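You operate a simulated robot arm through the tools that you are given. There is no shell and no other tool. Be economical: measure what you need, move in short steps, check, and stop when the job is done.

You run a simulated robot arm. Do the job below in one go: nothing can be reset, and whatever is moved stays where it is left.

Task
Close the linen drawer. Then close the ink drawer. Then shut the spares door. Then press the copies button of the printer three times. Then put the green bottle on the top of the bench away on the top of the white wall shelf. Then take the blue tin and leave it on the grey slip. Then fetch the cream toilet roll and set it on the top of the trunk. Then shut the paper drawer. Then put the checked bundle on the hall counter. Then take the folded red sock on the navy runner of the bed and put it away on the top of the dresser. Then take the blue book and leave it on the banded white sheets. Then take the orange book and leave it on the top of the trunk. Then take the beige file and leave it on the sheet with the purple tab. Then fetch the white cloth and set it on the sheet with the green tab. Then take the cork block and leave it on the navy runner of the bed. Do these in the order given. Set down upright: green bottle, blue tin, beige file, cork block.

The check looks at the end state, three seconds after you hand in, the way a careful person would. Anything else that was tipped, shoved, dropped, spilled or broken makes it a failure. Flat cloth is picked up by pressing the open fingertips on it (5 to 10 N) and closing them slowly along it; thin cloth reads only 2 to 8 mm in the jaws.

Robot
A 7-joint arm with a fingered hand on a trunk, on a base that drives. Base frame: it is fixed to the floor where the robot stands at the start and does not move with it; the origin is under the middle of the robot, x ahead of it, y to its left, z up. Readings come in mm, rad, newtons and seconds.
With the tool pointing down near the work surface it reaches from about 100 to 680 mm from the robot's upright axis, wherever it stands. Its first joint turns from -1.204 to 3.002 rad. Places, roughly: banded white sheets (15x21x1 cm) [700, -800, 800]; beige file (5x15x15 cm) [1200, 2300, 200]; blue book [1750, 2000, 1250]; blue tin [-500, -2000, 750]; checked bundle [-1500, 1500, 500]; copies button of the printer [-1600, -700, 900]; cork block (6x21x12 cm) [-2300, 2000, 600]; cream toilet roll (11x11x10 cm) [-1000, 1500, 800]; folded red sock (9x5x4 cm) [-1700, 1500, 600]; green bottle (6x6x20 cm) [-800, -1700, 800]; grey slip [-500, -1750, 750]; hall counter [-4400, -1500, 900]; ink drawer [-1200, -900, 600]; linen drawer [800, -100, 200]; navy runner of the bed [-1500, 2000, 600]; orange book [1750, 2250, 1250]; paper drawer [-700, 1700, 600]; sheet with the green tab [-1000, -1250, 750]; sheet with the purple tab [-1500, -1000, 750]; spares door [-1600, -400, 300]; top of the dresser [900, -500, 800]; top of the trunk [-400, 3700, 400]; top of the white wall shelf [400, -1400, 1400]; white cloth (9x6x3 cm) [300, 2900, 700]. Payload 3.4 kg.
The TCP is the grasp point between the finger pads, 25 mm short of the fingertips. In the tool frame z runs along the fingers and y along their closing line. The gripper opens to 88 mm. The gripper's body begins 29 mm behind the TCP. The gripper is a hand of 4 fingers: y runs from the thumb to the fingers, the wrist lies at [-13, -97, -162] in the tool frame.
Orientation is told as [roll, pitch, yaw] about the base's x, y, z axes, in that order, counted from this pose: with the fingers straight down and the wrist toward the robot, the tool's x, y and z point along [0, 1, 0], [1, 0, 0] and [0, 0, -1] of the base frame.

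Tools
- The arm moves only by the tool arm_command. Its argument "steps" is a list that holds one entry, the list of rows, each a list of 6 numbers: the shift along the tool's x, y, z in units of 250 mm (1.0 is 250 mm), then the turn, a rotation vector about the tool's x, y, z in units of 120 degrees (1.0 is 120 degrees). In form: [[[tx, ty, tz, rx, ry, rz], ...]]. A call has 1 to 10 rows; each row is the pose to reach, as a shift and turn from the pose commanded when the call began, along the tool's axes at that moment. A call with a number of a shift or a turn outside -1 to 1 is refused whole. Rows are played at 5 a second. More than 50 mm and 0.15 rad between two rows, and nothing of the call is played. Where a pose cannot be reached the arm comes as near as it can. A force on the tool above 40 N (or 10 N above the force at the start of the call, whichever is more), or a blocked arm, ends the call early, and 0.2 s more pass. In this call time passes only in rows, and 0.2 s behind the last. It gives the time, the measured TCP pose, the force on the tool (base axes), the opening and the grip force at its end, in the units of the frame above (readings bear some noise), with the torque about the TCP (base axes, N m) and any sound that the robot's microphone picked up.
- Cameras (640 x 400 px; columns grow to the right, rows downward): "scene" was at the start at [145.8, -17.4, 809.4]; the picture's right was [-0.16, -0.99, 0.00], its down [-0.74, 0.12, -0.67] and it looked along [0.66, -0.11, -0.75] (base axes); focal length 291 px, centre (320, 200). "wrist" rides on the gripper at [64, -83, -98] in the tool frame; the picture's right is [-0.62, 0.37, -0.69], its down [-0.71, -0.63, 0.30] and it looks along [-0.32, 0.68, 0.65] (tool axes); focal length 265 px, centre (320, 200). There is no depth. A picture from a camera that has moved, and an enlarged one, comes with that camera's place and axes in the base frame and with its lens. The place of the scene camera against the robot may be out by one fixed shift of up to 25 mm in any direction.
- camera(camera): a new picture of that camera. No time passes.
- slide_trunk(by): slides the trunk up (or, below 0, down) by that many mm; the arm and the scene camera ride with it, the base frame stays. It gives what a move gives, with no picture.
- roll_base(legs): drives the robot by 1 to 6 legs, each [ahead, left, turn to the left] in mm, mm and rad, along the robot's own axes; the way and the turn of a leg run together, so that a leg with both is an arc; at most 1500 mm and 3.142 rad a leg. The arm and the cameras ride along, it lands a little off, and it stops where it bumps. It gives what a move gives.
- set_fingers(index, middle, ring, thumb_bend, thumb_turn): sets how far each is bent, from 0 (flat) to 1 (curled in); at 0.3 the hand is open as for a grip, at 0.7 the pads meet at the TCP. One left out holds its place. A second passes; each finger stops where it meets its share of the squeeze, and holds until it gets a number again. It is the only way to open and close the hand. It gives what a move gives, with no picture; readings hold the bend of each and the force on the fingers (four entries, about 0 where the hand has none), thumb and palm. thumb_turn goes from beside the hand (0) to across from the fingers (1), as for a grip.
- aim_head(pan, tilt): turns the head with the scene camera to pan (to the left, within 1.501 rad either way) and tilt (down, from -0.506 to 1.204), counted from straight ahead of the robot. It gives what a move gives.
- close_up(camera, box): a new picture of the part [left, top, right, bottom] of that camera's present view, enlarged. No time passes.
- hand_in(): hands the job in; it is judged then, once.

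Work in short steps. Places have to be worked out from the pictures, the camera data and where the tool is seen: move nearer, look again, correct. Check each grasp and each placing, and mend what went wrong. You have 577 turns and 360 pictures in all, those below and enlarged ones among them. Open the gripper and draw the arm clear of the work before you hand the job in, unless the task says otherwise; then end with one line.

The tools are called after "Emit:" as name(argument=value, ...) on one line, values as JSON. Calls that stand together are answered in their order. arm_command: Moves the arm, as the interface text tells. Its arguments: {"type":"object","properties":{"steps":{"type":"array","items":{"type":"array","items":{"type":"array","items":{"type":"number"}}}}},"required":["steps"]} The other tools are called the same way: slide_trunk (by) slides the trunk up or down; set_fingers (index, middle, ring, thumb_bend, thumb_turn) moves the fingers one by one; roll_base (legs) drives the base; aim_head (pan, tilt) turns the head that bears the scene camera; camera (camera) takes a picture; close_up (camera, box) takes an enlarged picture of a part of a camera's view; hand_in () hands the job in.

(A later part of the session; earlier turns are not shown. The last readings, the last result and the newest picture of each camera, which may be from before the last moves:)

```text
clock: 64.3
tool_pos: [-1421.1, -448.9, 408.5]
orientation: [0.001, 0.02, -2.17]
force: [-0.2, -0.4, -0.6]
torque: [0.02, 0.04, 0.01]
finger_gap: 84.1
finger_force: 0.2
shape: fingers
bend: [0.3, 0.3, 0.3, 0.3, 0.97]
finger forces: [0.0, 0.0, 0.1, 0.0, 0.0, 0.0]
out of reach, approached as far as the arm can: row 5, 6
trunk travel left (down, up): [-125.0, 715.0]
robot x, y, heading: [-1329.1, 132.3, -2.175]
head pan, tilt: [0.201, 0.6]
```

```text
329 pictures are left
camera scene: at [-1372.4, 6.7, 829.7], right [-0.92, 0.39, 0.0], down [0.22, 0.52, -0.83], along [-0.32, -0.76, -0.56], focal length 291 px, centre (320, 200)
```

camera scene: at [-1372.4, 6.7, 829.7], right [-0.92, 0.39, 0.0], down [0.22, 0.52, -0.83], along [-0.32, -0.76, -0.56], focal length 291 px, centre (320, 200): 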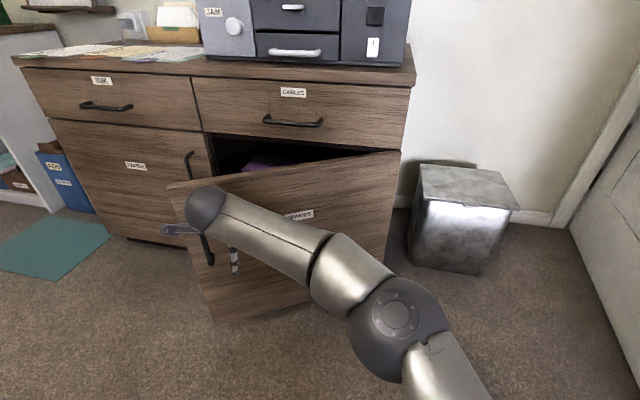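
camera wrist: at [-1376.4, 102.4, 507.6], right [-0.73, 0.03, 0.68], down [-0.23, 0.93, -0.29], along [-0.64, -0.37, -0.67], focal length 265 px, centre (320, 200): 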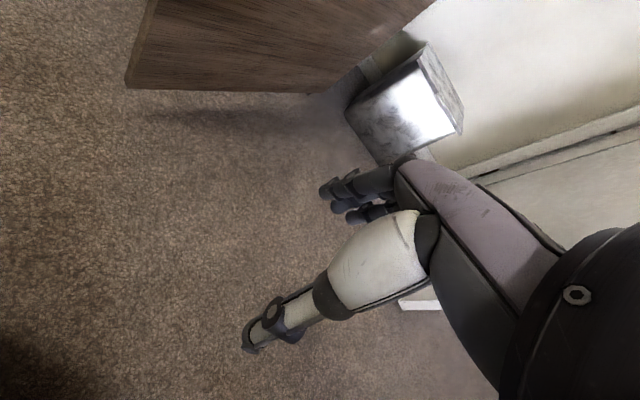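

The door is nearly closed but the arm is at full reach. I drive the base gently forward-left with the hand on the door.

Emit:
roll_base(legs=[[120, 30, 0]])

Emit:
camera(camera="scene")

```text
clock: 65.6
tool_pos: [-1463.5, -564.5, 408.0]
orientation: [0.002, 0.017, -2.169]
force: [0.4, -0.1, -0.8]
torque: [0.0, 0.01, -0.02]
finger_gap: 84.4
finger_force: 0.0
shape: fingers
bend: [0.3, 0.3, 0.3, 0.3, 0.97]
finger forces: [0.1, 0.0, 0.0, 0.1, 0.1, 0.0]
trunk travel left (down, up): [-125.0, 715.0]
robot x, y, heading: [-1372.2, 19.3, -2.174]
head pan, tilt: [0.201, 0.6]
```

```text
328 pictures are left
camera scene: at [-1414.9, -108.8, 829.7], right [-0.92, 0.39, 0.0], down [0.22, 0.52, -0.83], along [-0.32, -0.76, -0.56], focal length 291 px, centre (320, 200)
```

scene: 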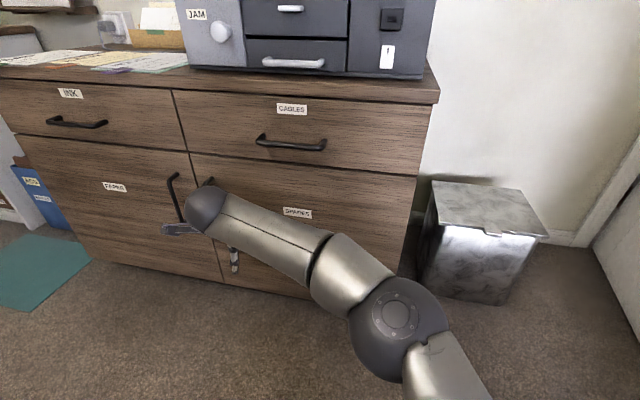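

Nearly shut. To finish under force control I retract the arm a bit, drive closer, and push with the arm.

Emit:
arm_command(steps=[[[0, -0.15, 0, 0, 0, 0], [0, -0.3, 0, 0, 0, 0], [0, -0.45, 0, 0, 0, 0], [0, -0.6, 0, 0, 0, 0]]])

Emit:
roll_base(legs=[[110, 0, 0]])

Emit:
camera(camera="scene")

```text
clock: 66.6
tool_pos: [-1380.2, -439.6, 410.6]
orientation: [0.002, 0.018, -2.171]
force: [0.6, 0.4, 0.4]
torque: [0.0, -0.01, 0.02]
finger_gap: 84.9
finger_force: 0.0
shape: fingers
bend: [0.3, 0.3, 0.3, 0.3, 0.97]
finger forces: [0.1, 0.1, 0.1, 0.0, 0.0, 0.1]
trunk travel left (down, up): [-125.0, 715.0]
robot x, y, heading: [-1369.9, 13.9, -2.175]
head pan, tilt: [0.201, 0.6]
```

```text
clock: 67.8
tool_pos: [-1442.2, -532.2, 412.1]
orientation: [0.001, 0.015, -2.169]
force: [0.6, -0.3, 0.6]
torque: [0.0, 0.01, -0.02]
finger_gap: 84.4
finger_force: 0.1
shape: fingers
bend: [0.3, 0.3, 0.3, 0.3, 0.97]
finger forces: [0.1, 0.1, 0.0, 0.1, 0.0, 0.0]
trunk travel left (down, up): [-125.0, 715.0]
robot x, y, heading: [-1431.6, -72.5, -2.174]
head pan, tilt: [0.201, 0.6]
```

```text
327 pictures are left
camera scene: at [-1477.5, -200.2, 829.7], right [-0.92, 0.39, 0.0], down [0.22, 0.52, -0.83], along [-0.32, -0.76, -0.56], focal length 291 px, centre (320, 200)
```

scene: 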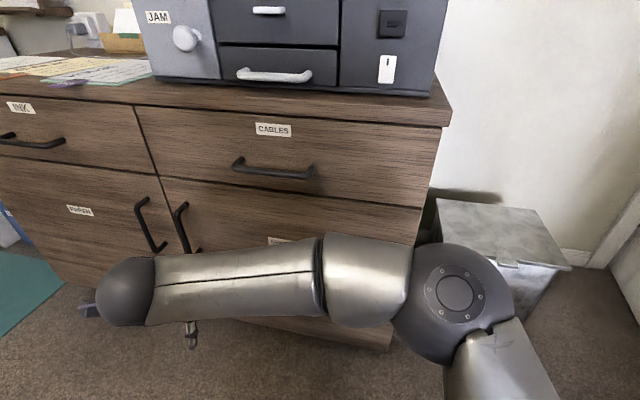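

I push forward in small steps until it seats.

Emit:
arm_command(steps=[[[0, 0.1, 0, 0, 0, 0], [0, 0.18, 0, 0, 0, 0], [0, 0.24, 0, 0, 0, 0], [0, 0.3, 0, 0, 0, 0], [0, 0.35, 0, 0, 0, 0], [0, 0.4, 0, 0, 0, 0], [0, 0.45, 0, 0, 0, 0], [0, 0.5, 0, 0, 0, 0], [0, 0.55, 0, 0, 0, 0], [0, 0.6, 0, 0, 0, 0]]])

Emit:
camera(camera="scene")

```text
clock: 69.9
tool_pos: [-1512.7, -642.4, 408.5]
orientation: [0.002, 0.029, -2.155]
force: [9.2, 22.8, 3.9]
torque: [-0.23, 0.17, -0.52]
finger_gap: 82.8
finger_force: 12.1
shape: fingers
bend: [0.32, 0.46, 0.37, 0.3, 0.97]
finger forces: [1.1, 16.9, 6.2, 0.0, 0.0, 0.0]
trunk travel left (down, up): [-125.0, 715.0]
robot x, y, heading: [-1432.1, -69.9, -2.171]
head pan, tilt: [0.201, 0.6]
stopped in row 10: the force on the tool passed its limit (the readings are from after the stop); the commanded pose is now the measured one
```

```text
326 pictures are left
camera scene: at [-1476.2, -197.6, 830.0], right [-0.92, 0.39, 0.0], down [0.22, 0.52, -0.83], along [-0.32, -0.76, -0.56], focal length 291 px, centre (320, 200)
```

scene: 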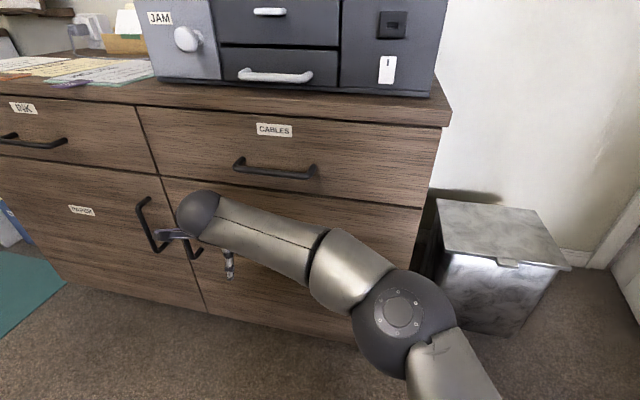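

The door is seated flush. I retreat straight back and then look at the printer's button panel.

Emit:
arm_command(steps=[[[0, -0.1, 0, 0, 0, 0], [0, -0.28, 0, 0, 0, 0], [0, -0.46, 0, 0, 0, 0], [0, -0.64, 0, 0, 0, 0], [0, -0.82, 0, 0, 0, 0]]])

Emit:
roll_base(legs=[[-200, 0, 0]])

Emit:
slide_trunk(by=400)

Emit:
camera(camera="scene")

```text
clock: 71.1
tool_pos: [-1401.9, -475.8, 413.4]
orientation: [0.0, 0.024, -2.161]
force: [0.3, 0.6, -0.2]
torque: [0.01, 0.0, 0.01]
finger_gap: 84.6
finger_force: 0.0
shape: fingers
bend: [0.3, 0.3, 0.3, 0.3, 0.97]
finger forces: [0.0, 0.1, 0.0, 0.1, 0.0, 0.0]
trunk travel left (down, up): [-125.0, 715.0]
robot x, y, heading: [-1433.3, -73.9, -2.171]
head pan, tilt: [0.201, 0.6]
```

```text
clock: 72.7
tool_pos: [-1289.1, -311.1, 414.4]
orientation: [0.003, 0.025, -2.162]
force: [-1.2, -1.1, -0.1]
torque: [0.02, 0.0, 0.0]
finger_gap: 84.5
finger_force: 0.1
shape: fingers
bend: [0.3, 0.3, 0.3, 0.3, 0.97]
finger forces: [0.0, 0.0, 0.1, 0.0, 0.0, 0.0]
trunk travel left (down, up): [-125.0, 715.0]
robot x, y, heading: [-1322.1, 92.2, -2.175]
head pan, tilt: [0.201, 0.6]
```

```text
clock: 76.5
tool_pos: [-1288.4, -311.9, 812.5]
orientation: [0.001, 0.024, -2.16]
force: [-0.7, -0.2, 0.3]
torque: [0.0, -0.03, 0.01]
finger_gap: 84.7
finger_force: 0.0
shape: fingers
bend: [0.3, 0.3, 0.3, 0.3, 0.97]
finger forces: [0.1, 0.1, 0.0, 0.0, 0.0, 0.0]
trunk travel left (down, up): [-525.0, 315.0]
robot x, y, heading: [-1319.5, 89.9, -2.177]
head pan, tilt: [0.201, 0.6]
```

```text
325 pictures are left
camera scene: at [-1364.3, -35.2, 1229.7], right [-0.92, 0.39, 0.0], down [0.22, 0.52, -0.83], along [-0.32, -0.76, -0.56], focal length 291 px, centre (320, 200)
```

scene: 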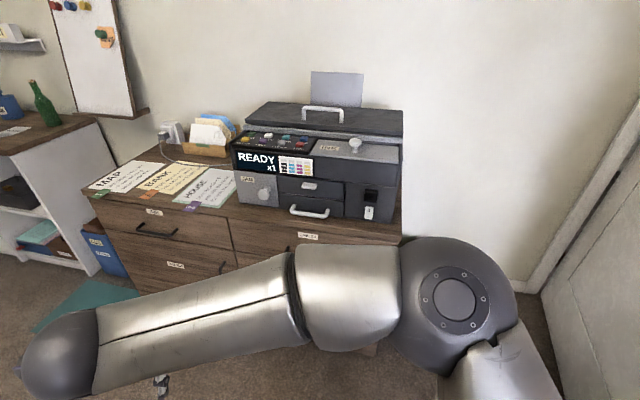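

I zoom on the printer panel to find the copies button.

Emit:
close_up(camera="scene", box=[220, 95, 420, 225])

```text
3.08 times, centred on (320, 160) of scene
camera zoom: at [-1364.3, -35.2, 1229.7], right [-0.92, 0.39, 0.0], down [0.22, 0.52, -0.83], along [-0.32, -0.76, -0.56], focal length 896 px, centre (320, 323)
```

zoom: 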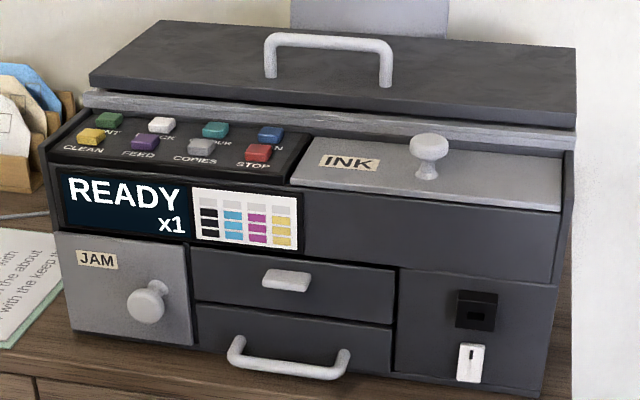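

The copies button is the grey one in the front row. I curl the other fingers to press with the index alone, and see how the hand looks.

Emit:
set_fingers(index=0.4, middle=1.0, ring=1.0, thumb_bend=0.3, thumb_turn=0.0)

Emit:
camera(camera="wrist")

```text
clock: 77.5
tool_pos: [-1288.9, -311.8, 813.7]
orientation: [0.001, 0.023, -2.161]
force: [0.2, 0.6, -0.4]
torque: [-0.03, 0.01, -0.01]
finger_gap: 113.7
finger_force: 0.1
shape: fingers
bend: [0.4, 1.0, 1.0, 0.3, 0.0]
finger forces: [0.0, 0.1, 0.0, 0.0, 0.0, 0.0]
trunk travel left (down, up): [-525.0, 315.0]
robot x, y, heading: [-1320.8, 92.5, -2.176]
head pan, tilt: [0.201, 0.6]
```

```text
323 pictures are left
camera wrist: at [-1191.1, -280.7, 914.0], right [-0.73, 0.03, 0.68], down [-0.24, 0.93, -0.29], along [-0.64, -0.37, -0.67], focal length 265 px, centre (320, 200)
```

wrist: 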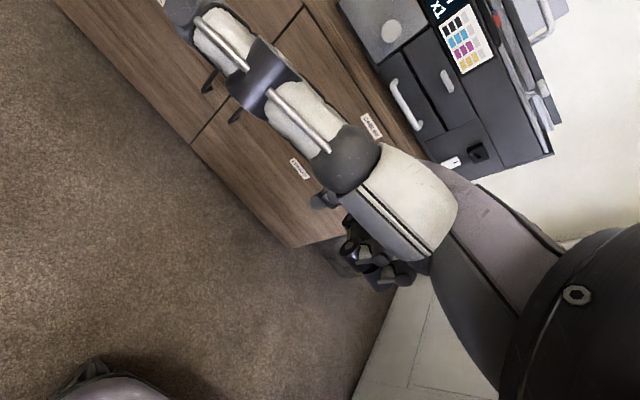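

The thumb sticks out sideways. I try curling it in front of the palm instead, so only the index points down.

Emit:
set_fingers(index=0.3, middle=1.0, ring=1.0, thumb_turn=1.0, thumb_bend=0.0)

Emit:
close_up(camera="wrist", box=[200, 100, 500, 400])

```text
clock: 78.5
tool_pos: [-1289.2, -313.9, 814.1]
orientation: [0.003, 0.024, -2.16]
force: [0.5, -0.3, 0.6]
torque: [0.03, -0.01, 0.04]
finger_gap: 100.2
finger_force: 0.0
shape: fingers
bend: [0.3, 1.0, 1.0, 0.0, 0.95]
finger forces: [0.1, 0.0, 0.0, 0.0, 0.0, 0.1]
trunk travel left (down, up): [-525.0, 315.0]
robot x, y, heading: [-1317.3, 90.3, -2.172]
head pan, tilt: [0.201, 0.6]
```

```text
1.33 times, centred on (350, 250) of wrist
camera zoom: at [-1191.1, -280.7, 914.0], right [-0.73, 0.03, 0.68], down [-0.24, 0.93, -0.29], along [-0.64, -0.37, -0.67], focal length 354 px, centre (280, 133)
```

zoom: 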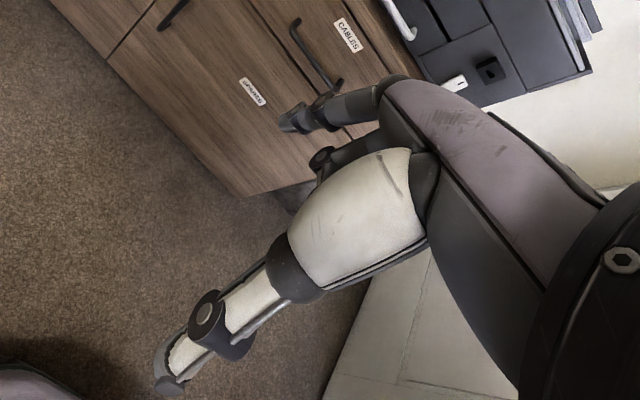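

The index points down cleanly, but the thumb hangs in front. I curl the thumb fully into the palm.

Emit:
set_fingers(thumb_bend=1.0, index=0.2)

Emit:
close_up(camera="wrist", box=[200, 100, 500, 400])

```text
clock: 79.5
tool_pos: [-1289.0, -311.6, 813.0]
orientation: [0.001, 0.025, -2.161]
force: [-0.3, 0.7, 0.4]
torque: [0.02, -0.03, 0.01]
finger_gap: 24.9
finger_force: 0.1
shape: fingers
bend: [0.2, 1.0, 1.0, 1.0, 1.0]
finger forces: [0.0, 0.1, 0.0, 0.0, 0.0, 0.1]
trunk travel left (down, up): [-525.0, 315.0]
robot x, y, heading: [-1321.3, 92.6, -2.172]
head pan, tilt: [0.201, 0.6]
```

```text
1.33 times, centred on (350, 250) of wrist
camera zoom: at [-1191.1, -280.7, 914.0], right [-0.73, 0.03, 0.68], down [-0.24, 0.93, -0.29], along [-0.64, -0.37, -0.67], focal length 354 px, centre (280, 133)
```

zoom: 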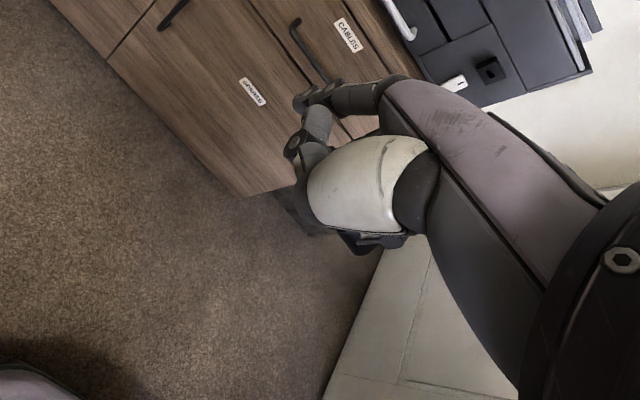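

The pointing pose works: only the index extends. I raise the trunk above the printer and drive nearer.

Emit:
slide_trunk(by=230)

Emit:
roll_base(legs=[[340, 0, 0]])

Emit:
aim_head(pan=0.2, tilt=0.9)

Emit:
camera(camera="scene")

Emit:
camera(camera="wrist")

```text
clock: 81.9
tool_pos: [-1289.3, -311.7, 1042.6]
orientation: [0.002, 0.027, -2.161]
force: [-0.2, 0.0, 0.7]
torque: [0.01, 0.02, 0.0]
finger_gap: 24.6
finger_force: 0.0
shape: fingers
bend: [0.2, 1.0, 1.0, 1.0, 1.0]
finger forces: [0.0, 0.0, 0.0, 0.0, 0.0, 0.0]
trunk travel left (down, up): [-755.0, 85.0]
robot x, y, heading: [-1318.0, 93.0, -2.177]
head pan, tilt: [0.201, 0.6]
```

```text
clock: 84.1
tool_pos: [-1478.7, -592.8, 1043.4]
orientation: [0.003, 0.025, -2.154]
force: [-0.6, 0.3, -0.1]
torque: [0.02, -0.01, -0.02]
finger_gap: 24.8
finger_force: 0.0
shape: fingers
bend: [0.2, 1.0, 1.0, 1.0, 1.0]
finger forces: [0.1, 0.0, 0.0, 0.0, 0.0, 0.0]
trunk travel left (down, up): [-755.0, 85.0]
robot x, y, heading: [-1510.1, -187.6, -2.168]
head pan, tilt: [0.201, 0.6]
```

```text
clock: 84.9
tool_pos: [-1477.3, -592.5, 1043.5]
orientation: [0.002, 0.025, -2.155]
force: [0.5, -0.9, 0.6]
torque: [0.0, -0.01, 0.01]
finger_gap: 24.8
finger_force: 0.0
shape: fingers
bend: [0.2, 1.0, 1.0, 1.0, 1.0]
finger forces: [0.1, 0.0, 0.0, 0.1, 0.1, 0.1]
trunk travel left (down, up): [-755.0, 85.0]
robot x, y, heading: [-1508.7, -192.7, -2.168]
head pan, tilt: [0.201, 0.901]
```

```text
320 pictures are left
camera scene: at [-1550.3, -304.5, 1435.0], right [-0.92, 0.39, 0.0], down [0.3, 0.72, -0.62], along [-0.24, -0.57, -0.78], focal length 291 px, centre (320, 200)
```

scene: 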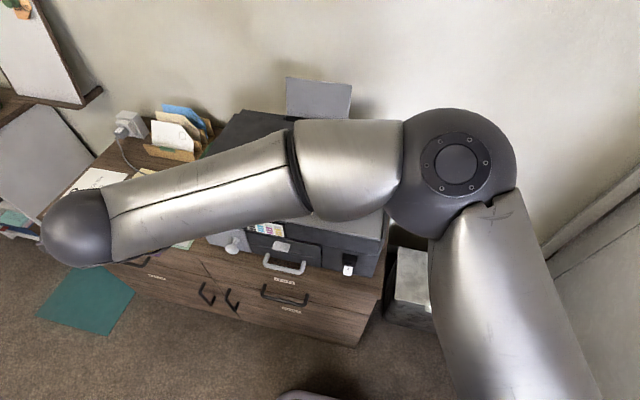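

```text
319 pictures are left
camera wrist: at [-1380.4, -560.6, 1144.0], right [-0.73, 0.02, 0.68], down [-0.24, 0.93, -0.29], along [-0.64, -0.38, -0.67], focal length 265 px, centre (320, 200)
```

wrist: 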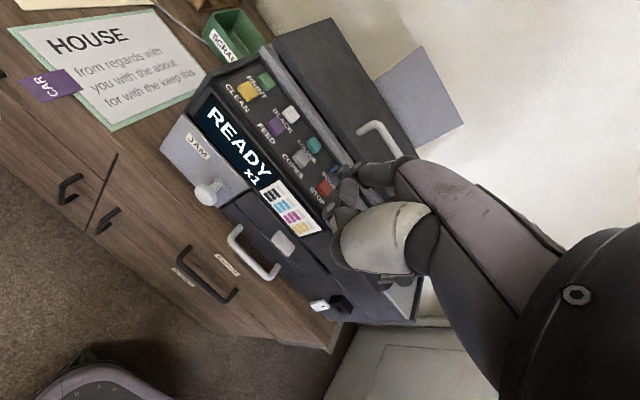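

I judge the copies button at about (-1547,-723,935). I move the index to hover above it.

Emit:
arm_command(steps=[[[0, 0.16, 0, 0, 0, 0], [0, 0.32, 0, 0, 0, 0], [0, 0.32, 0.1, 0, 0, 0]]])

Emit:
camera(camera="wrist")

```text
clock: 85.7
tool_pos: [-1521.5, -658.6, 1015.2]
orientation: [0.0, 0.025, -2.154]
force: [0.5, 0.1, 0.4]
torque: [-0.01, 0.02, 0.02]
finger_gap: 24.7
finger_force: 0.0
shape: fingers
bend: [0.2, 1.0, 1.0, 1.0, 1.0]
finger forces: [0.0, 0.0, 0.0, 0.0, 0.1, 0.1]
trunk travel left (down, up): [-755.0, 85.0]
robot x, y, heading: [-1513.5, -188.2, -2.166]
head pan, tilt: [0.201, 0.901]
```

```text
318 pictures are left
camera wrist: at [-1425.0, -626.1, 1115.8], right [-0.73, 0.02, 0.68], down [-0.24, 0.93, -0.29], along [-0.64, -0.38, -0.67], focal length 265 px, centre (320, 200)
```

wrist: 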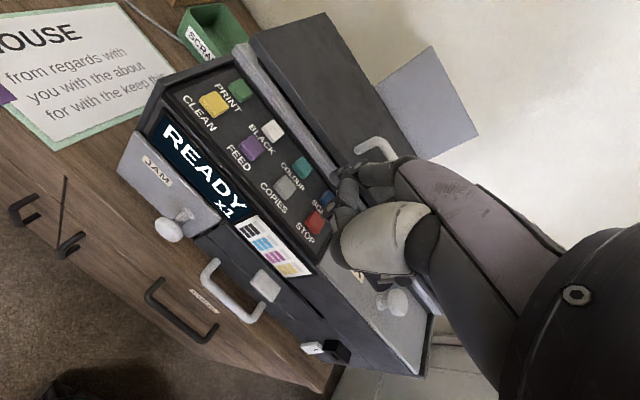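

Button refined to about (-1555,-731,928). I zoom on the finger to see where the tip points.

Emit:
close_up(camera="wrist", box=[240, 110, 440, 310])

```text
2.00 times, centred on (340, 210) of wrist
camera zoom: at [-1425.0, -626.1, 1115.8], right [-0.73, 0.02, 0.68], down [-0.24, 0.93, -0.29], along [-0.64, -0.38, -0.67], focal length 531 px, centre (280, 180)
```

zoom: 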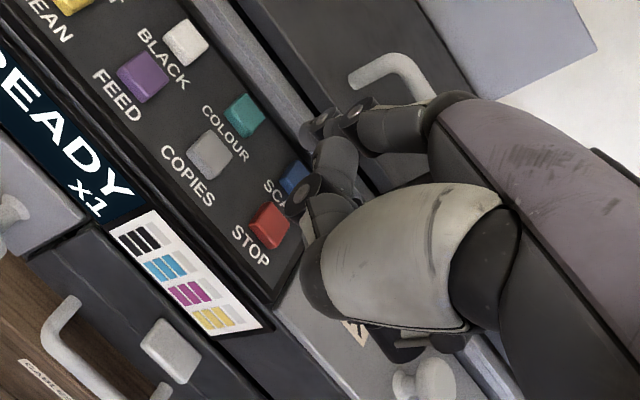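

I set the index to 0.3, where its geometry is known (tip about 44 mm ahead of the TCP), and look again.

Emit:
set_fingers(index=0.3)

Emit:
close_up(camera="wrist", box=[240, 110, 440, 310])

```text
clock: 86.7
tool_pos: [-1523.7, -657.8, 1015.5]
orientation: [0.001, 0.024, -2.154]
force: [0.2, 0.4, -0.4]
torque: [-0.02, -0.02, 0.01]
finger_gap: 21.3
finger_force: 0.0
shape: fingers
bend: [0.29, 1.0, 1.0, 0.99, 1.0]
finger forces: [0.1, 0.0, 0.0, 0.0, 0.1, 0.0]
trunk travel left (down, up): [-755.0, 85.0]
robot x, y, heading: [-1513.1, -187.5, -2.166]
head pan, tilt: [0.201, 0.901]
```

```text
2.00 times, centred on (340, 210) of wrist
camera zoom: at [-1425.0, -625.7, 1115.8], right [-0.73, 0.02, 0.68], down [-0.24, 0.93, -0.29], along [-0.64, -0.38, -0.67], focal length 531 px, centre (280, 180)
```

zoom: 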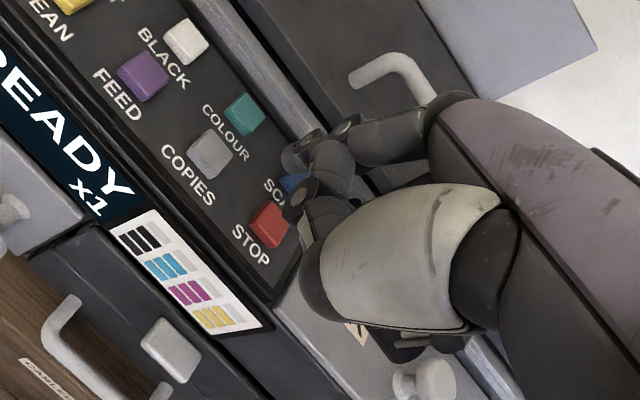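

The tip is about (9,50,22) in the tool frame. I shift 27 mm forward and lower 35 mm, then look.

Emit:
arm_command(steps=[[[0.012, 0.108, 0, 0, 0, 0], [0.012, 0.108, 0.14, 0, 0, 0]]])

Emit:
close_up(camera="wrist", box=[240, 110, 440, 310])

```text
clock: 87.3
tool_pos: [-1536.1, -682.5, 977.5]
orientation: [0.003, 0.026, -2.154]
force: [-0.5, -0.1, 0.3]
torque: [-0.02, 0.01, 0.05]
finger_gap: 21.1
finger_force: 0.1
shape: fingers
bend: [0.29, 1.0, 1.0, 0.99, 1.0]
finger forces: [0.0, 0.1, 0.0, 0.1, 0.1, 0.0]
trunk travel left (down, up): [-755.0, 85.0]
robot x, y, heading: [-1512.3, -187.9, -2.169]
head pan, tilt: [0.201, 0.901]
```

```text
2.00 times, centred on (340, 210) of wrist
camera zoom: at [-1437.4, -650.4, 1077.9], right [-0.73, 0.02, 0.68], down [-0.24, 0.93, -0.29], along [-0.64, -0.38, -0.67], focal length 531 px, centre (280, 180)
```

zoom: 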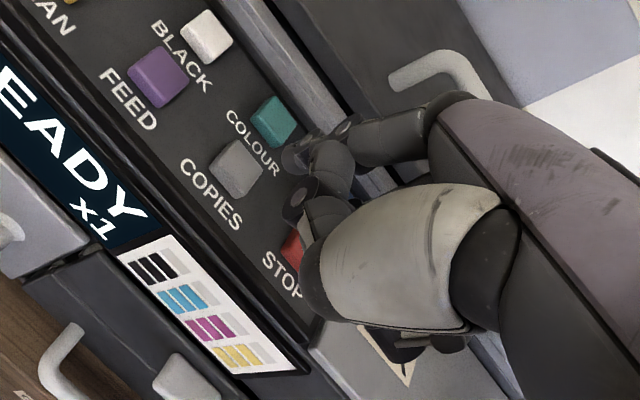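

The button is almost straight below the tip. I lower 15 mm with a small correction and check.

Emit:
arm_command(steps=[[[0.012, 0.012, 0.03, 0, 0, 0], [0.012, 0.012, 0.06, 0, 0, 0]]])

Emit:
close_up(camera="wrist", box=[240, 110, 440, 310])

Emit:
camera(camera="scene")

```text
clock: 87.9
tool_pos: [-1532.8, -688.1, 964.3]
orientation: [0.003, 0.025, -2.155]
force: [0.3, -0.1, -0.5]
torque: [-0.02, 0.05, 0.0]
finger_gap: 21.5
finger_force: 0.1
shape: fingers
bend: [0.29, 1.0, 1.0, 0.99, 1.0]
finger forces: [0.0, 0.0, 0.0, 0.1, 0.0, 0.0]
trunk travel left (down, up): [-755.0, 85.0]
robot x, y, heading: [-1513.0, -190.0, -2.168]
head pan, tilt: [0.201, 0.901]
```

```text
2.00 times, centred on (340, 210) of wrist
camera zoom: at [-1436.0, -654.6, 1064.6], right [-0.73, 0.02, 0.68], down [-0.24, 0.93, -0.29], along [-0.64, -0.38, -0.67], focal length 531 px, centre (280, 180)
```

zoom: 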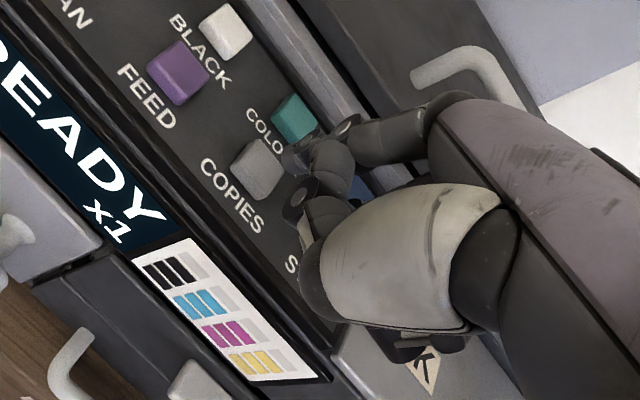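

```text
313 pictures are left
camera scene: at [-1550.4, -304.4, 1435.0], right [-0.92, 0.39, 0.0], down [0.3, 0.72, -0.62], along [-0.24, -0.57, -0.78], focal length 291 px, centre (320, 200)
```

scene: 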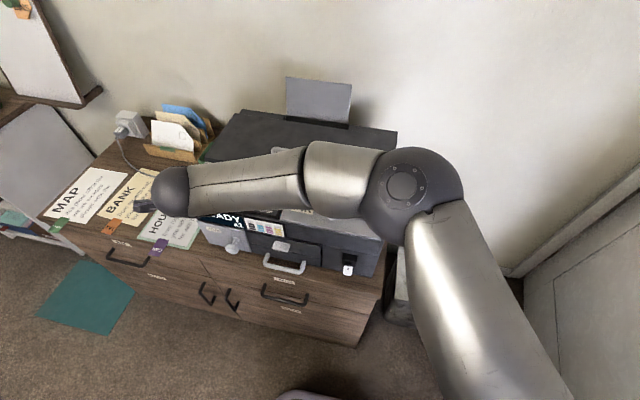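

The descent direction brings the button onto the fingertip in the picture. I lower in 3 mm steps, watching force and sound.

Emit:
arm_command(steps=[[[0, 0, 0.016, 0, 0, 0], [0, 0, 0.032, 0, 0, 0], [0, 0, 0.048, 0, 0, 0], [0, 0, 0.06, 0, 0, 0]]])

Emit:
close_up(camera="wrist", box=[240, 110, 440, 310])

```text
clock: 88.9
tool_pos: [-1534.3, -685.2, 950.1]
orientation: [0.002, 0.024, -2.154]
force: [-0.6, 0.6, 0.1]
torque: [-0.01, 0.04, -0.03]
finger_gap: 21.1
finger_force: 0.0
shape: fingers
bend: [0.29, 1.0, 1.0, 0.99, 1.0]
finger forces: [0.0, 0.0, 0.0, 0.1, 0.0, 0.0]
trunk travel left (down, up): [-755.0, 85.0]
robot x, y, heading: [-1515.3, -187.1, -2.165]
head pan, tilt: [0.201, 0.901]
```

```text
2.00 times, centred on (340, 210) of wrist
camera zoom: at [-1435.0, -654.2, 1051.0], right [-0.73, 0.02, 0.68], down [-0.24, 0.93, -0.29], along [-0.64, -0.38, -0.67], focal length 531 px, centre (280, 180)
```

zoom: 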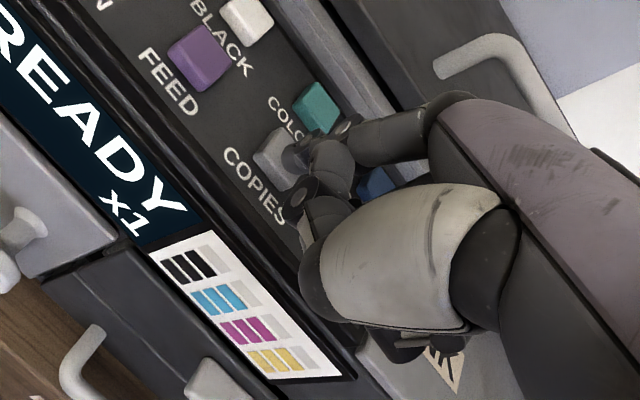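

The tip is over the button. I continue down slowly.

Emit:
arm_command(steps=[[[0, 0, 0.008, 0, 0, 0], [0, 0, 0.016, 0, 0, 0], [0, 0, 0.024, 0, 0, 0], [0, 0, 0.032, 0, 0, 0]]])

Emit:
close_up(camera="wrist", box=[240, 110, 440, 310])

```text
clock: 89.9
tool_pos: [-1531.8, -685.9, 942.9]
orientation: [0.002, 0.025, -2.155]
force: [-0.2, 0.6, -0.3]
torque: [-0.01, -0.03, -0.04]
finger_gap: 21.1
finger_force: 0.1
shape: fingers
bend: [0.29, 1.0, 1.0, 0.99, 1.0]
finger forces: [0.0, 0.0, 0.0, 0.1, 0.1, 0.1]
trunk travel left (down, up): [-755.0, 85.0]
robot x, y, heading: [-1506.3, -189.5, -2.167]
head pan, tilt: [0.201, 0.901]
```

```text
2.00 times, centred on (340, 210) of wrist
camera zoom: at [-1434.9, -653.9, 1043.2], right [-0.73, 0.02, 0.68], down [-0.24, 0.93, -0.29], along [-0.64, -0.38, -0.67], focal length 531 px, centre (280, 180)
```

zoom: 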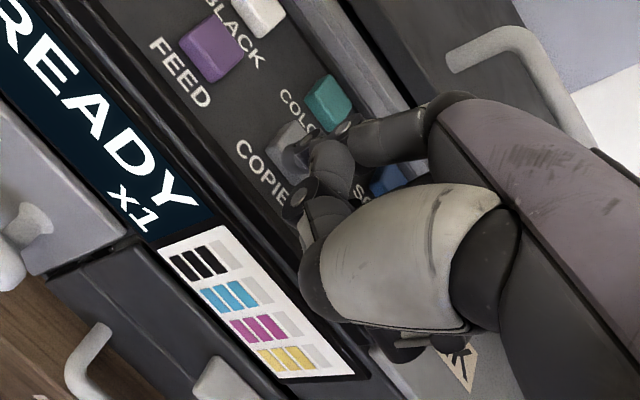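

Still no contact. I descend further in 2 mm steps.

Emit:
arm_command(steps=[[[0, 0, 0.008, 0, 0, 0], [0, 0, 0.016, 0, 0, 0], [0, 0, 0.024, 0, 0, 0], [0, 0, 0.032, 0, 0, 0]]])

Emit:
close_up(camera="wrist", box=[240, 110, 440, 310])

```text
clock: 90.9
tool_pos: [-1533.2, -685.1, 934.3]
orientation: [0.003, 0.024, -2.154]
force: [0.5, 0.0, 0.3]
torque: [0.02, 0.01, -0.02]
finger_gap: 21.2
finger_force: 0.0
shape: fingers
bend: [0.29, 1.0, 1.0, 0.99, 1.0]
finger forces: [0.1, 0.1, 0.0, 0.0, 0.0, 0.1]
trunk travel left (down, up): [-755.0, 85.0]
robot x, y, heading: [-1513.6, -190.7, -2.162]
head pan, tilt: [0.201, 0.901]
```

```text
2.00 times, centred on (340, 210) of wrist
camera zoom: at [-1435.1, -653.8, 1035.3], right [-0.73, 0.02, 0.68], down [-0.24, 0.93, -0.29], along [-0.64, -0.38, -0.67], focal length 531 px, centre (280, 180)
```

zoom: 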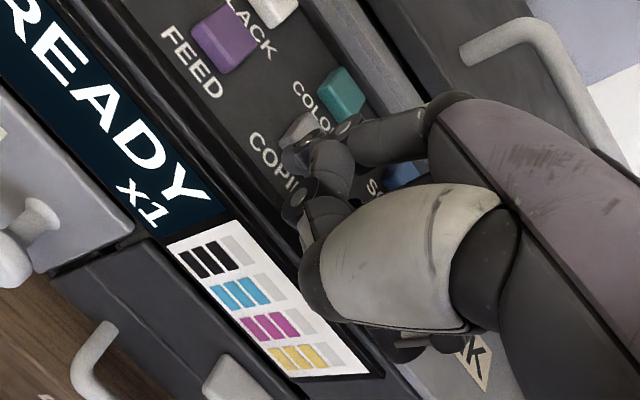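

The tip is drifting toward the near edge of the button. I raise a little and correct about 13 mm forward.

Emit:
arm_command(steps=[[[0, 0, -0.03, 0, 0, 0], [-0.016, 0.055, -0.03, 0, 0, 0], [-0.016, 0.055, 0, 0, 0, 0]]])

Emit:
close_up(camera="wrist", box=[240, 110, 440, 310])

```text
clock: 91.7
tool_pos: [-1541.7, -694.9, 932.2]
orientation: [0.001, 0.025, -2.154]
force: [1.1, -0.6, -0.8]
torque: [-0.01, 0.03, 0.03]
finger_gap: 21.4
finger_force: 0.3
shape: fingers
bend: [0.29, 1.0, 1.0, 0.99, 1.0]
finger forces: [0.1, 0.0, 0.0, 0.1, 0.1, 0.0]
trunk travel left (down, up): [-755.0, 85.0]
robot x, y, heading: [-1511.5, -185.5, -2.164]
head pan, tilt: [0.201, 0.901]
```

```text
2.00 times, centred on (340, 210) of wrist
camera zoom: at [-1445.4, -662.9, 1034.4], right [-0.73, 0.02, 0.68], down [-0.24, 0.93, -0.29], along [-0.64, -0.38, -0.67], focal length 531 px, centre (280, 180)
```

zoom: 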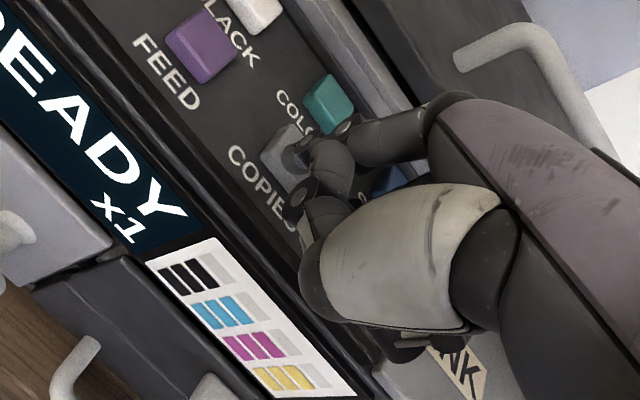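

The tip is centred on the button again. I press down in 2 mm steps.

Emit:
arm_command(steps=[[[0, 0, 0.008, 0, 0, 0], [0, 0, 0.016, 0, 0, 0], [0, 0, 0.024, 0, 0, 0], [0, 0, 0.032, 0, 0, 0]]])

Emit:
close_up(camera="wrist", box=[240, 110, 440, 310])

```text
clock: 92.7
tool_pos: [-1543.2, -694.6, 927.4]
orientation: [0.005, 0.024, -2.154]
force: [0.1, -0.2, 5.6]
torque: [-0.21, 0.15, 0.0]
finger_gap: 21.5
finger_force: 2.7
shape: fingers
bend: [0.28, 1.0, 1.0, 0.99, 1.0]
finger forces: [5.3, 0.0, 0.0, 0.1, 0.0, 0.0]
trunk travel left (down, up): [-755.0, 85.0]
robot x, y, heading: [-1513.8, -189.8, -2.169]
head pan, tilt: [0.201, 0.901]
heard: click
```

```text
2.00 times, centred on (340, 210) of wrist
camera zoom: at [-1445.0, -661.9, 1027.3], right [-0.73, 0.02, 0.68], down [-0.24, 0.92, -0.29], along [-0.64, -0.38, -0.67], focal length 531 px, centre (280, 180)
```

zoom: 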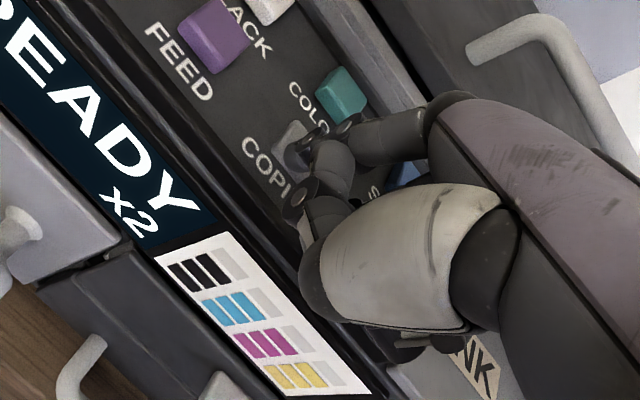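

Click heard and the display shows x2, so that is press one. I raise 10 mm and press again.

Emit:
arm_command(steps=[[[0, 0, -0.02, 0, 0, 0], [0, 0, -0.045, 0, 0, 0], [0, 0, -0.045, 0, 0, 0], [0, 0, -0.024, 0, 0, 0], [0, 0, -0.012, 0, 0, 0], [0, 0, 0, 0, 0, 0]]])

Emit:
close_up(camera="wrist", box=[240, 110, 440, 310])

```text
clock: 94.1
tool_pos: [-1542.6, -694.6, 926.1]
orientation: [0.003, 0.022, -2.156]
force: [0.8, -0.2, 4.4]
torque: [-0.19, 0.12, 0.01]
finger_gap: 21.5
finger_force: 2.3
shape: fingers
bend: [0.28, 1.0, 1.0, 0.99, 1.0]
finger forces: [4.0, 0.1, 0.0, 0.1, 0.0, 0.1]
trunk travel left (down, up): [-755.0, 85.0]
robot x, y, heading: [-1511.7, -185.3, -2.166]
head pan, tilt: [0.201, 0.901]
heard: click
```

```text
2.00 times, centred on (340, 210) of wrist
camera zoom: at [-1445.4, -662.5, 1027.9], right [-0.73, 0.02, 0.68], down [-0.24, 0.92, -0.29], along [-0.64, -0.38, -0.67], focal length 531 px, centre (280, 180)
```

zoom: 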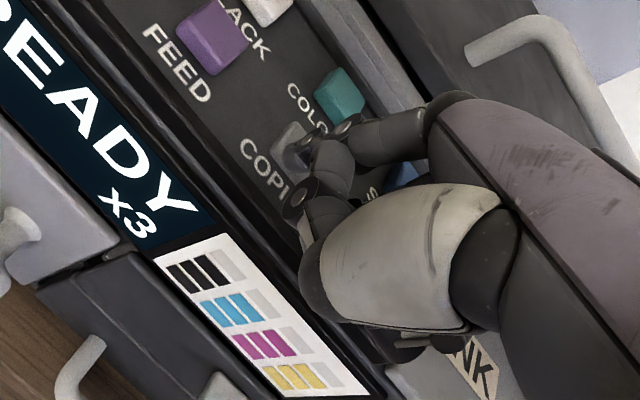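

The display shows x3. One more press.

Emit:
arm_command(steps=[[[0, 0, -0.02, 0, 0, 0], [0, 0, -0.045, 0, 0, 0], [0, 0, -0.045, 0, 0, 0], [0, 0, -0.024, 0, 0, 0], [0, 0, -0.012, 0, 0, 0], [0, 0, 0, 0, 0, 0]]])

Emit:
close_up(camera="wrist", box=[240, 110, 440, 310])

```text
clock: 95.5
tool_pos: [-1542.8, -694.6, 928.9]
orientation: [0.003, 0.026, -2.153]
force: [0.2, -0.1, 3.3]
torque: [-0.15, 0.1, 0.02]
finger_gap: 21.1
finger_force: 1.5
shape: fingers
bend: [0.29, 1.0, 1.0, 0.99, 1.0]
finger forces: [3.1, 0.0, 0.0, 0.0, 0.1, 0.0]
trunk travel left (down, up): [-755.0, 85.0]
robot x, y, heading: [-1510.9, -187.7, -2.166]
head pan, tilt: [0.201, 0.901]
heard: click
```

```text
2.00 times, centred on (340, 210) of wrist
camera zoom: at [-1445.0, -662.8, 1028.5], right [-0.73, 0.02, 0.68], down [-0.24, 0.92, -0.29], along [-0.64, -0.38, -0.67], focal length 531 px, centre (280, 180)
```

zoom: 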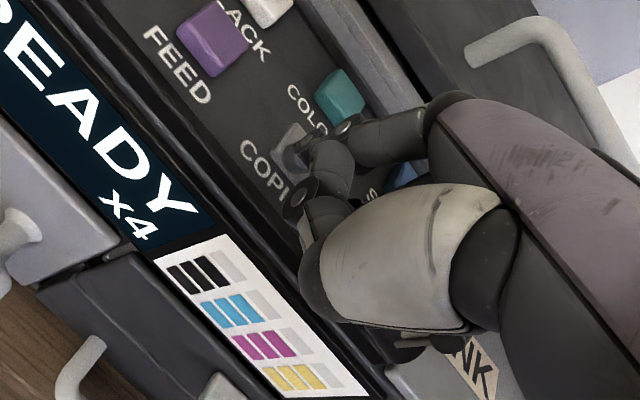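

Three presses done (x1→x4). I raise the finger, retreat, and then look toward the bench.

Emit:
arm_command(steps=[[[0, 0, -0.1, 0, 0, 0], [0, 0, -0.25, 0, 0, 0], [0, 0, -0.4, 0, 0, 0], [0, -0.18, -0.4, 0, 0, 0], [0, -0.36, -0.4, 0, 0, 0], [0, -0.54, -0.4, 0, 0, 0]]])

Emit:
roll_base(legs=[[-450, 0, 0], [0, 0, 0.5]])

Emit:
aim_head(pan=0.3, tilt=0.35)

Emit:
camera(camera="scene")

```text
clock: 96.9
tool_pos: [-1470.1, -582.4, 1029.1]
orientation: [0.002, 0.025, -2.155]
force: [0.0, 0.6, 0.5]
torque: [-0.02, 0.01, 0.0]
finger_gap: 21.3
finger_force: 0.0
shape: fingers
bend: [0.29, 1.0, 1.0, 0.99, 1.0]
finger forces: [0.0, 0.0, 0.0, 0.1, 0.1, 0.0]
trunk travel left (down, up): [-755.0, 85.0]
robot x, y, heading: [-1512.7, -186.2, -2.163]
head pan, tilt: [0.201, 0.901]
```

```text
clock: 101.1
tool_pos: [-1037.3, -148.2, 1028.2]
orientation: [0.001, 0.025, -1.678]
force: [0.4, 0.4, 0.3]
torque: [0.0, 0.02, -0.01]
finger_gap: 21.1
finger_force: 0.0
shape: fingers
bend: [0.29, 1.0, 1.0, 0.99, 1.0]
finger forces: [0.1, 0.1, 0.0, 0.0, 0.0, 0.0]
trunk travel left (down, up): [-755.0, 85.0]
robot x, y, heading: [-1252.0, 185.7, -1.693]
head pan, tilt: [0.201, 0.901]
```

```text
clock: 102.0
tool_pos: [-1037.4, -148.4, 1028.7]
orientation: [0.002, 0.025, -1.68]
force: [-0.3, -0.6, 0.0]
torque: [0.0, 0.01, 0.03]
finger_gap: 21.2
finger_force: 0.2
shape: fingers
bend: [0.29, 1.0, 1.0, 0.99, 1.0]
finger forces: [0.0, 0.0, 0.1, 0.1, 0.1, 0.0]
trunk travel left (down, up): [-755.0, 85.0]
robot x, y, heading: [-1254.4, 184.4, -1.689]
head pan, tilt: [0.3, 0.351]
```

```text
305 pictures are left
camera scene: at [-1226.2, 39.8, 1482.4], right [-0.98, -0.18, 0.0], down [-0.06, 0.34, -0.94], along [0.17, -0.92, -0.34], focal length 291 px, centre (320, 200)
```

scene: 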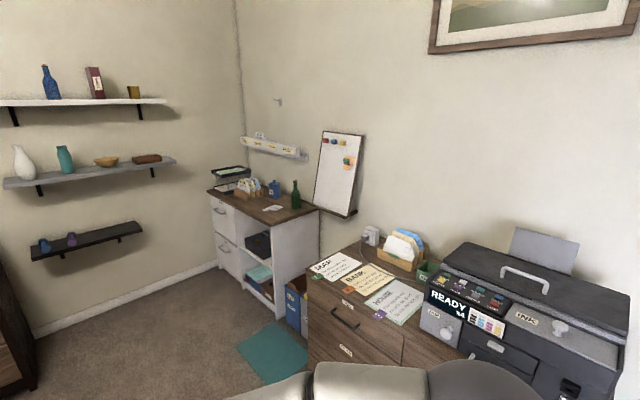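

The white shelf is on the left wall; the bench is in the corner. I zoom in on both.

Emit:
close_up(camera="scene", box=[190, 120, 350, 330])

Emit:
close_up(camera="scene", box=[0, 40, 200, 200])

```text
1.90 times, centred on (270, 225) of scene
camera zoom: at [-1226.2, 39.8, 1482.4], right [-0.98, -0.18, 0.0], down [-0.06, 0.34, -0.94], along [0.17, -0.92, -0.34], focal length 555 px, centre (415, 152)
```

zoom: 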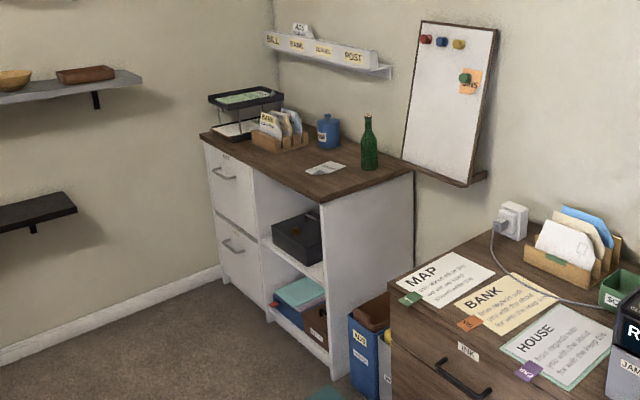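

```text
2.50 times, centred on (100, 120) of scene
camera zoom: at [-1226.2, 39.8, 1482.4], right [-0.98, -0.18, 0.0], down [-0.06, 0.34, -0.94], along [0.17, -0.92, -0.34], focal length 728 px, centre (870, 400)
```

zoom: 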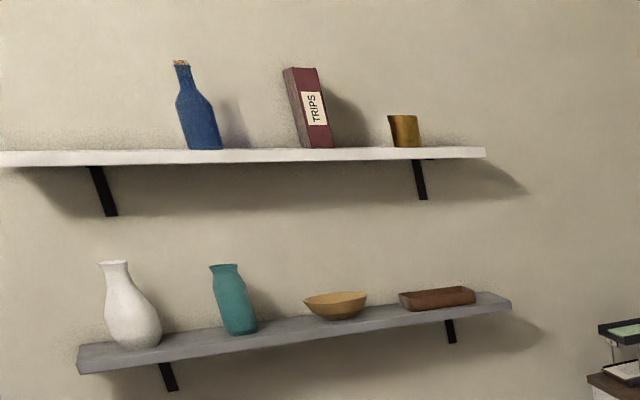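

I have the layout: bench along the same wall as the cabinet, bottle near (-720,-1775), shelf on the perpendicular wall. I open the hand, extend, and begin turning the hand to point forward for side grasps.

Emit:
set_fingers(index=0.3, middle=0.3, ring=0.3, thumb_bend=0.3, thumb_turn=1.0)

Emit:
arm_command(steps=[[[-0.05, 0.16, 0, 0, 0, 0], [-0.1, 0.32, 0, 0, 0, 0], [-0.15, 0.48, 0, 0, 0, 0], [-0.2, 0.64, 0, 0, 0, 0], [-0.25, 0.8, 0, 0, 0, 0]]])

Emit:
arm_command(steps=[[[0, 0, 0, -0.041, 0.041, 0.041], [0, 0, 0, -0.082, 0.082, 0.082], [0, 0, 0, -0.123, 0.123, 0.123], [0, 0, 0, -0.164, 0.164, 0.164], [0, 0, 0, -0.205, 0.205, 0.205], [0, 0, 0, -0.246, 0.246, 0.246], [0, 0, 0, -0.288, 0.288, 0.288]]])

```text
clock: 103.0
tool_pos: [-1037.8, -147.9, 1027.5]
orientation: [0.002, 0.024, -1.678]
force: [0.8, 0.3, -0.4]
torque: [0.01, -0.02, 0.02]
finger_gap: 84.6
finger_force: 0.0
shape: fingers
bend: [0.3, 0.3, 0.3, 0.3, 0.98]
finger forces: [0.1, 0.0, 0.0, 0.0, 0.0, 0.0]
trunk travel left (down, up): [-755.0, 85.0]
robot x, y, heading: [-1256.5, 183.5, -1.692]
head pan, tilt: [0.3, 0.351]
```

```text
clock: 104.2
tool_pos: [-1122.4, -342.3, 1020.3]
orientation: [0.001, 0.026, -1.68]
force: [0.4, 0.3, 0.5]
torque: [0.03, -0.02, 0.0]
finger_gap: 84.7
finger_force: 0.1
shape: fingers
bend: [0.3, 0.3, 0.3, 0.3, 0.98]
finger forces: [0.1, 0.0, 0.0, 0.0, 0.0, 0.1]
trunk travel left (down, up): [-755.0, 85.0]
robot x, y, heading: [-1255.8, 187.8, -1.695]
head pan, tilt: [0.3, 0.351]
```

```text
refused: row 7 steps farther than a row can; nothing moved
```

I redo the turn with slightly smaller increments.

Emit:
arm_command(steps=[[[0, 0, 0, -0.041, 0.041, 0.041], [0, 0, 0, -0.082, 0.082, 0.082], [0, 0, 0, -0.123, 0.123, 0.123], [0, 0, 0, -0.164, 0.164, 0.164], [0, 0, 0, -0.205, 0.205, 0.205], [0, 0, 0, -0.246, 0.246, 0.246], [0, 0, 0, -0.287, 0.287, 0.287]]])

Emit:
arm_command(steps=[[[0, 0, 0, -0.041, 0.041, 0.041], [0, 0, 0, -0.082, 0.082, 0.082], [0, 0, 0, -0.123, 0.123, 0.123], [0, 0, 0, -0.164, 0.164, 0.164], [0, 0, 0, -0.205, 0.205, 0.205], [0, 0, 0, -0.246, 0.246, 0.246], [0, 0, 0, -0.287, 0.287, 0.287]]])

Emit:
camera(camera="wrist")

```text
clock: 105.8
tool_pos: [-1120.6, -339.2, 1022.3]
orientation: [0.766, -0.321, -2.456]
force: [0.6, 0.1, -0.2]
torque: [0.02, 0.01, -0.03]
finger_gap: 85.0
finger_force: 0.0
shape: fingers
bend: [0.3, 0.3, 0.3, 0.3, 0.98]
finger forces: [0.1, 0.0, 0.1, 0.1, 0.1, 0.0]
trunk travel left (down, up): [-755.0, 85.0]
robot x, y, heading: [-1261.3, 186.7, -1.693]
head pan, tilt: [0.3, 0.351]
```

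```text
clock: 107.4
tool_pos: [-1161.5, -357.8, 1026.7]
orientation: [1.517, -0.005, 3.103]
force: [0.3, 0.7, -0.3]
torque: [-0.06, 0.01, 0.04]
finger_gap: 84.9
finger_force: 0.1
shape: fingers
bend: [0.3, 0.3, 0.3, 0.3, 0.98]
finger forces: [0.1, 0.0, 0.0, 0.0, 0.0, 0.0]
out of reach, approached as far as the arm can: row 5, 6, 7
trunk travel left (down, up): [-755.0, 85.0]
robot x, y, heading: [-1255.2, 186.4, -1.692]
head pan, tilt: [0.3, 0.351]
```

```text
302 pictures are left
camera wrist: at [-1074.6, -266.8, 1095.9], right [-0.34, 0.74, -0.58], down [0.62, -0.29, -0.73], along [-0.71, -0.61, -0.36], focal length 265 px, centre (320, 200)
```

wrist: 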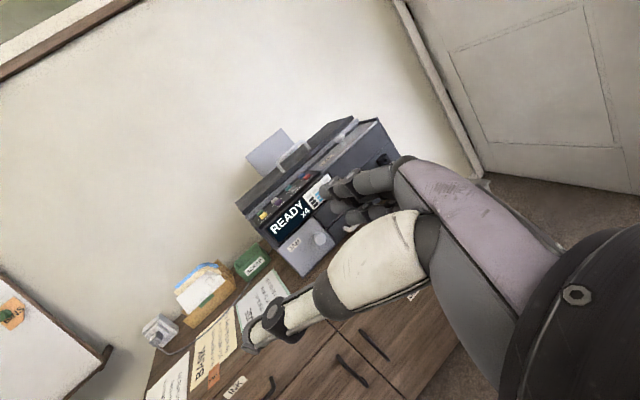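

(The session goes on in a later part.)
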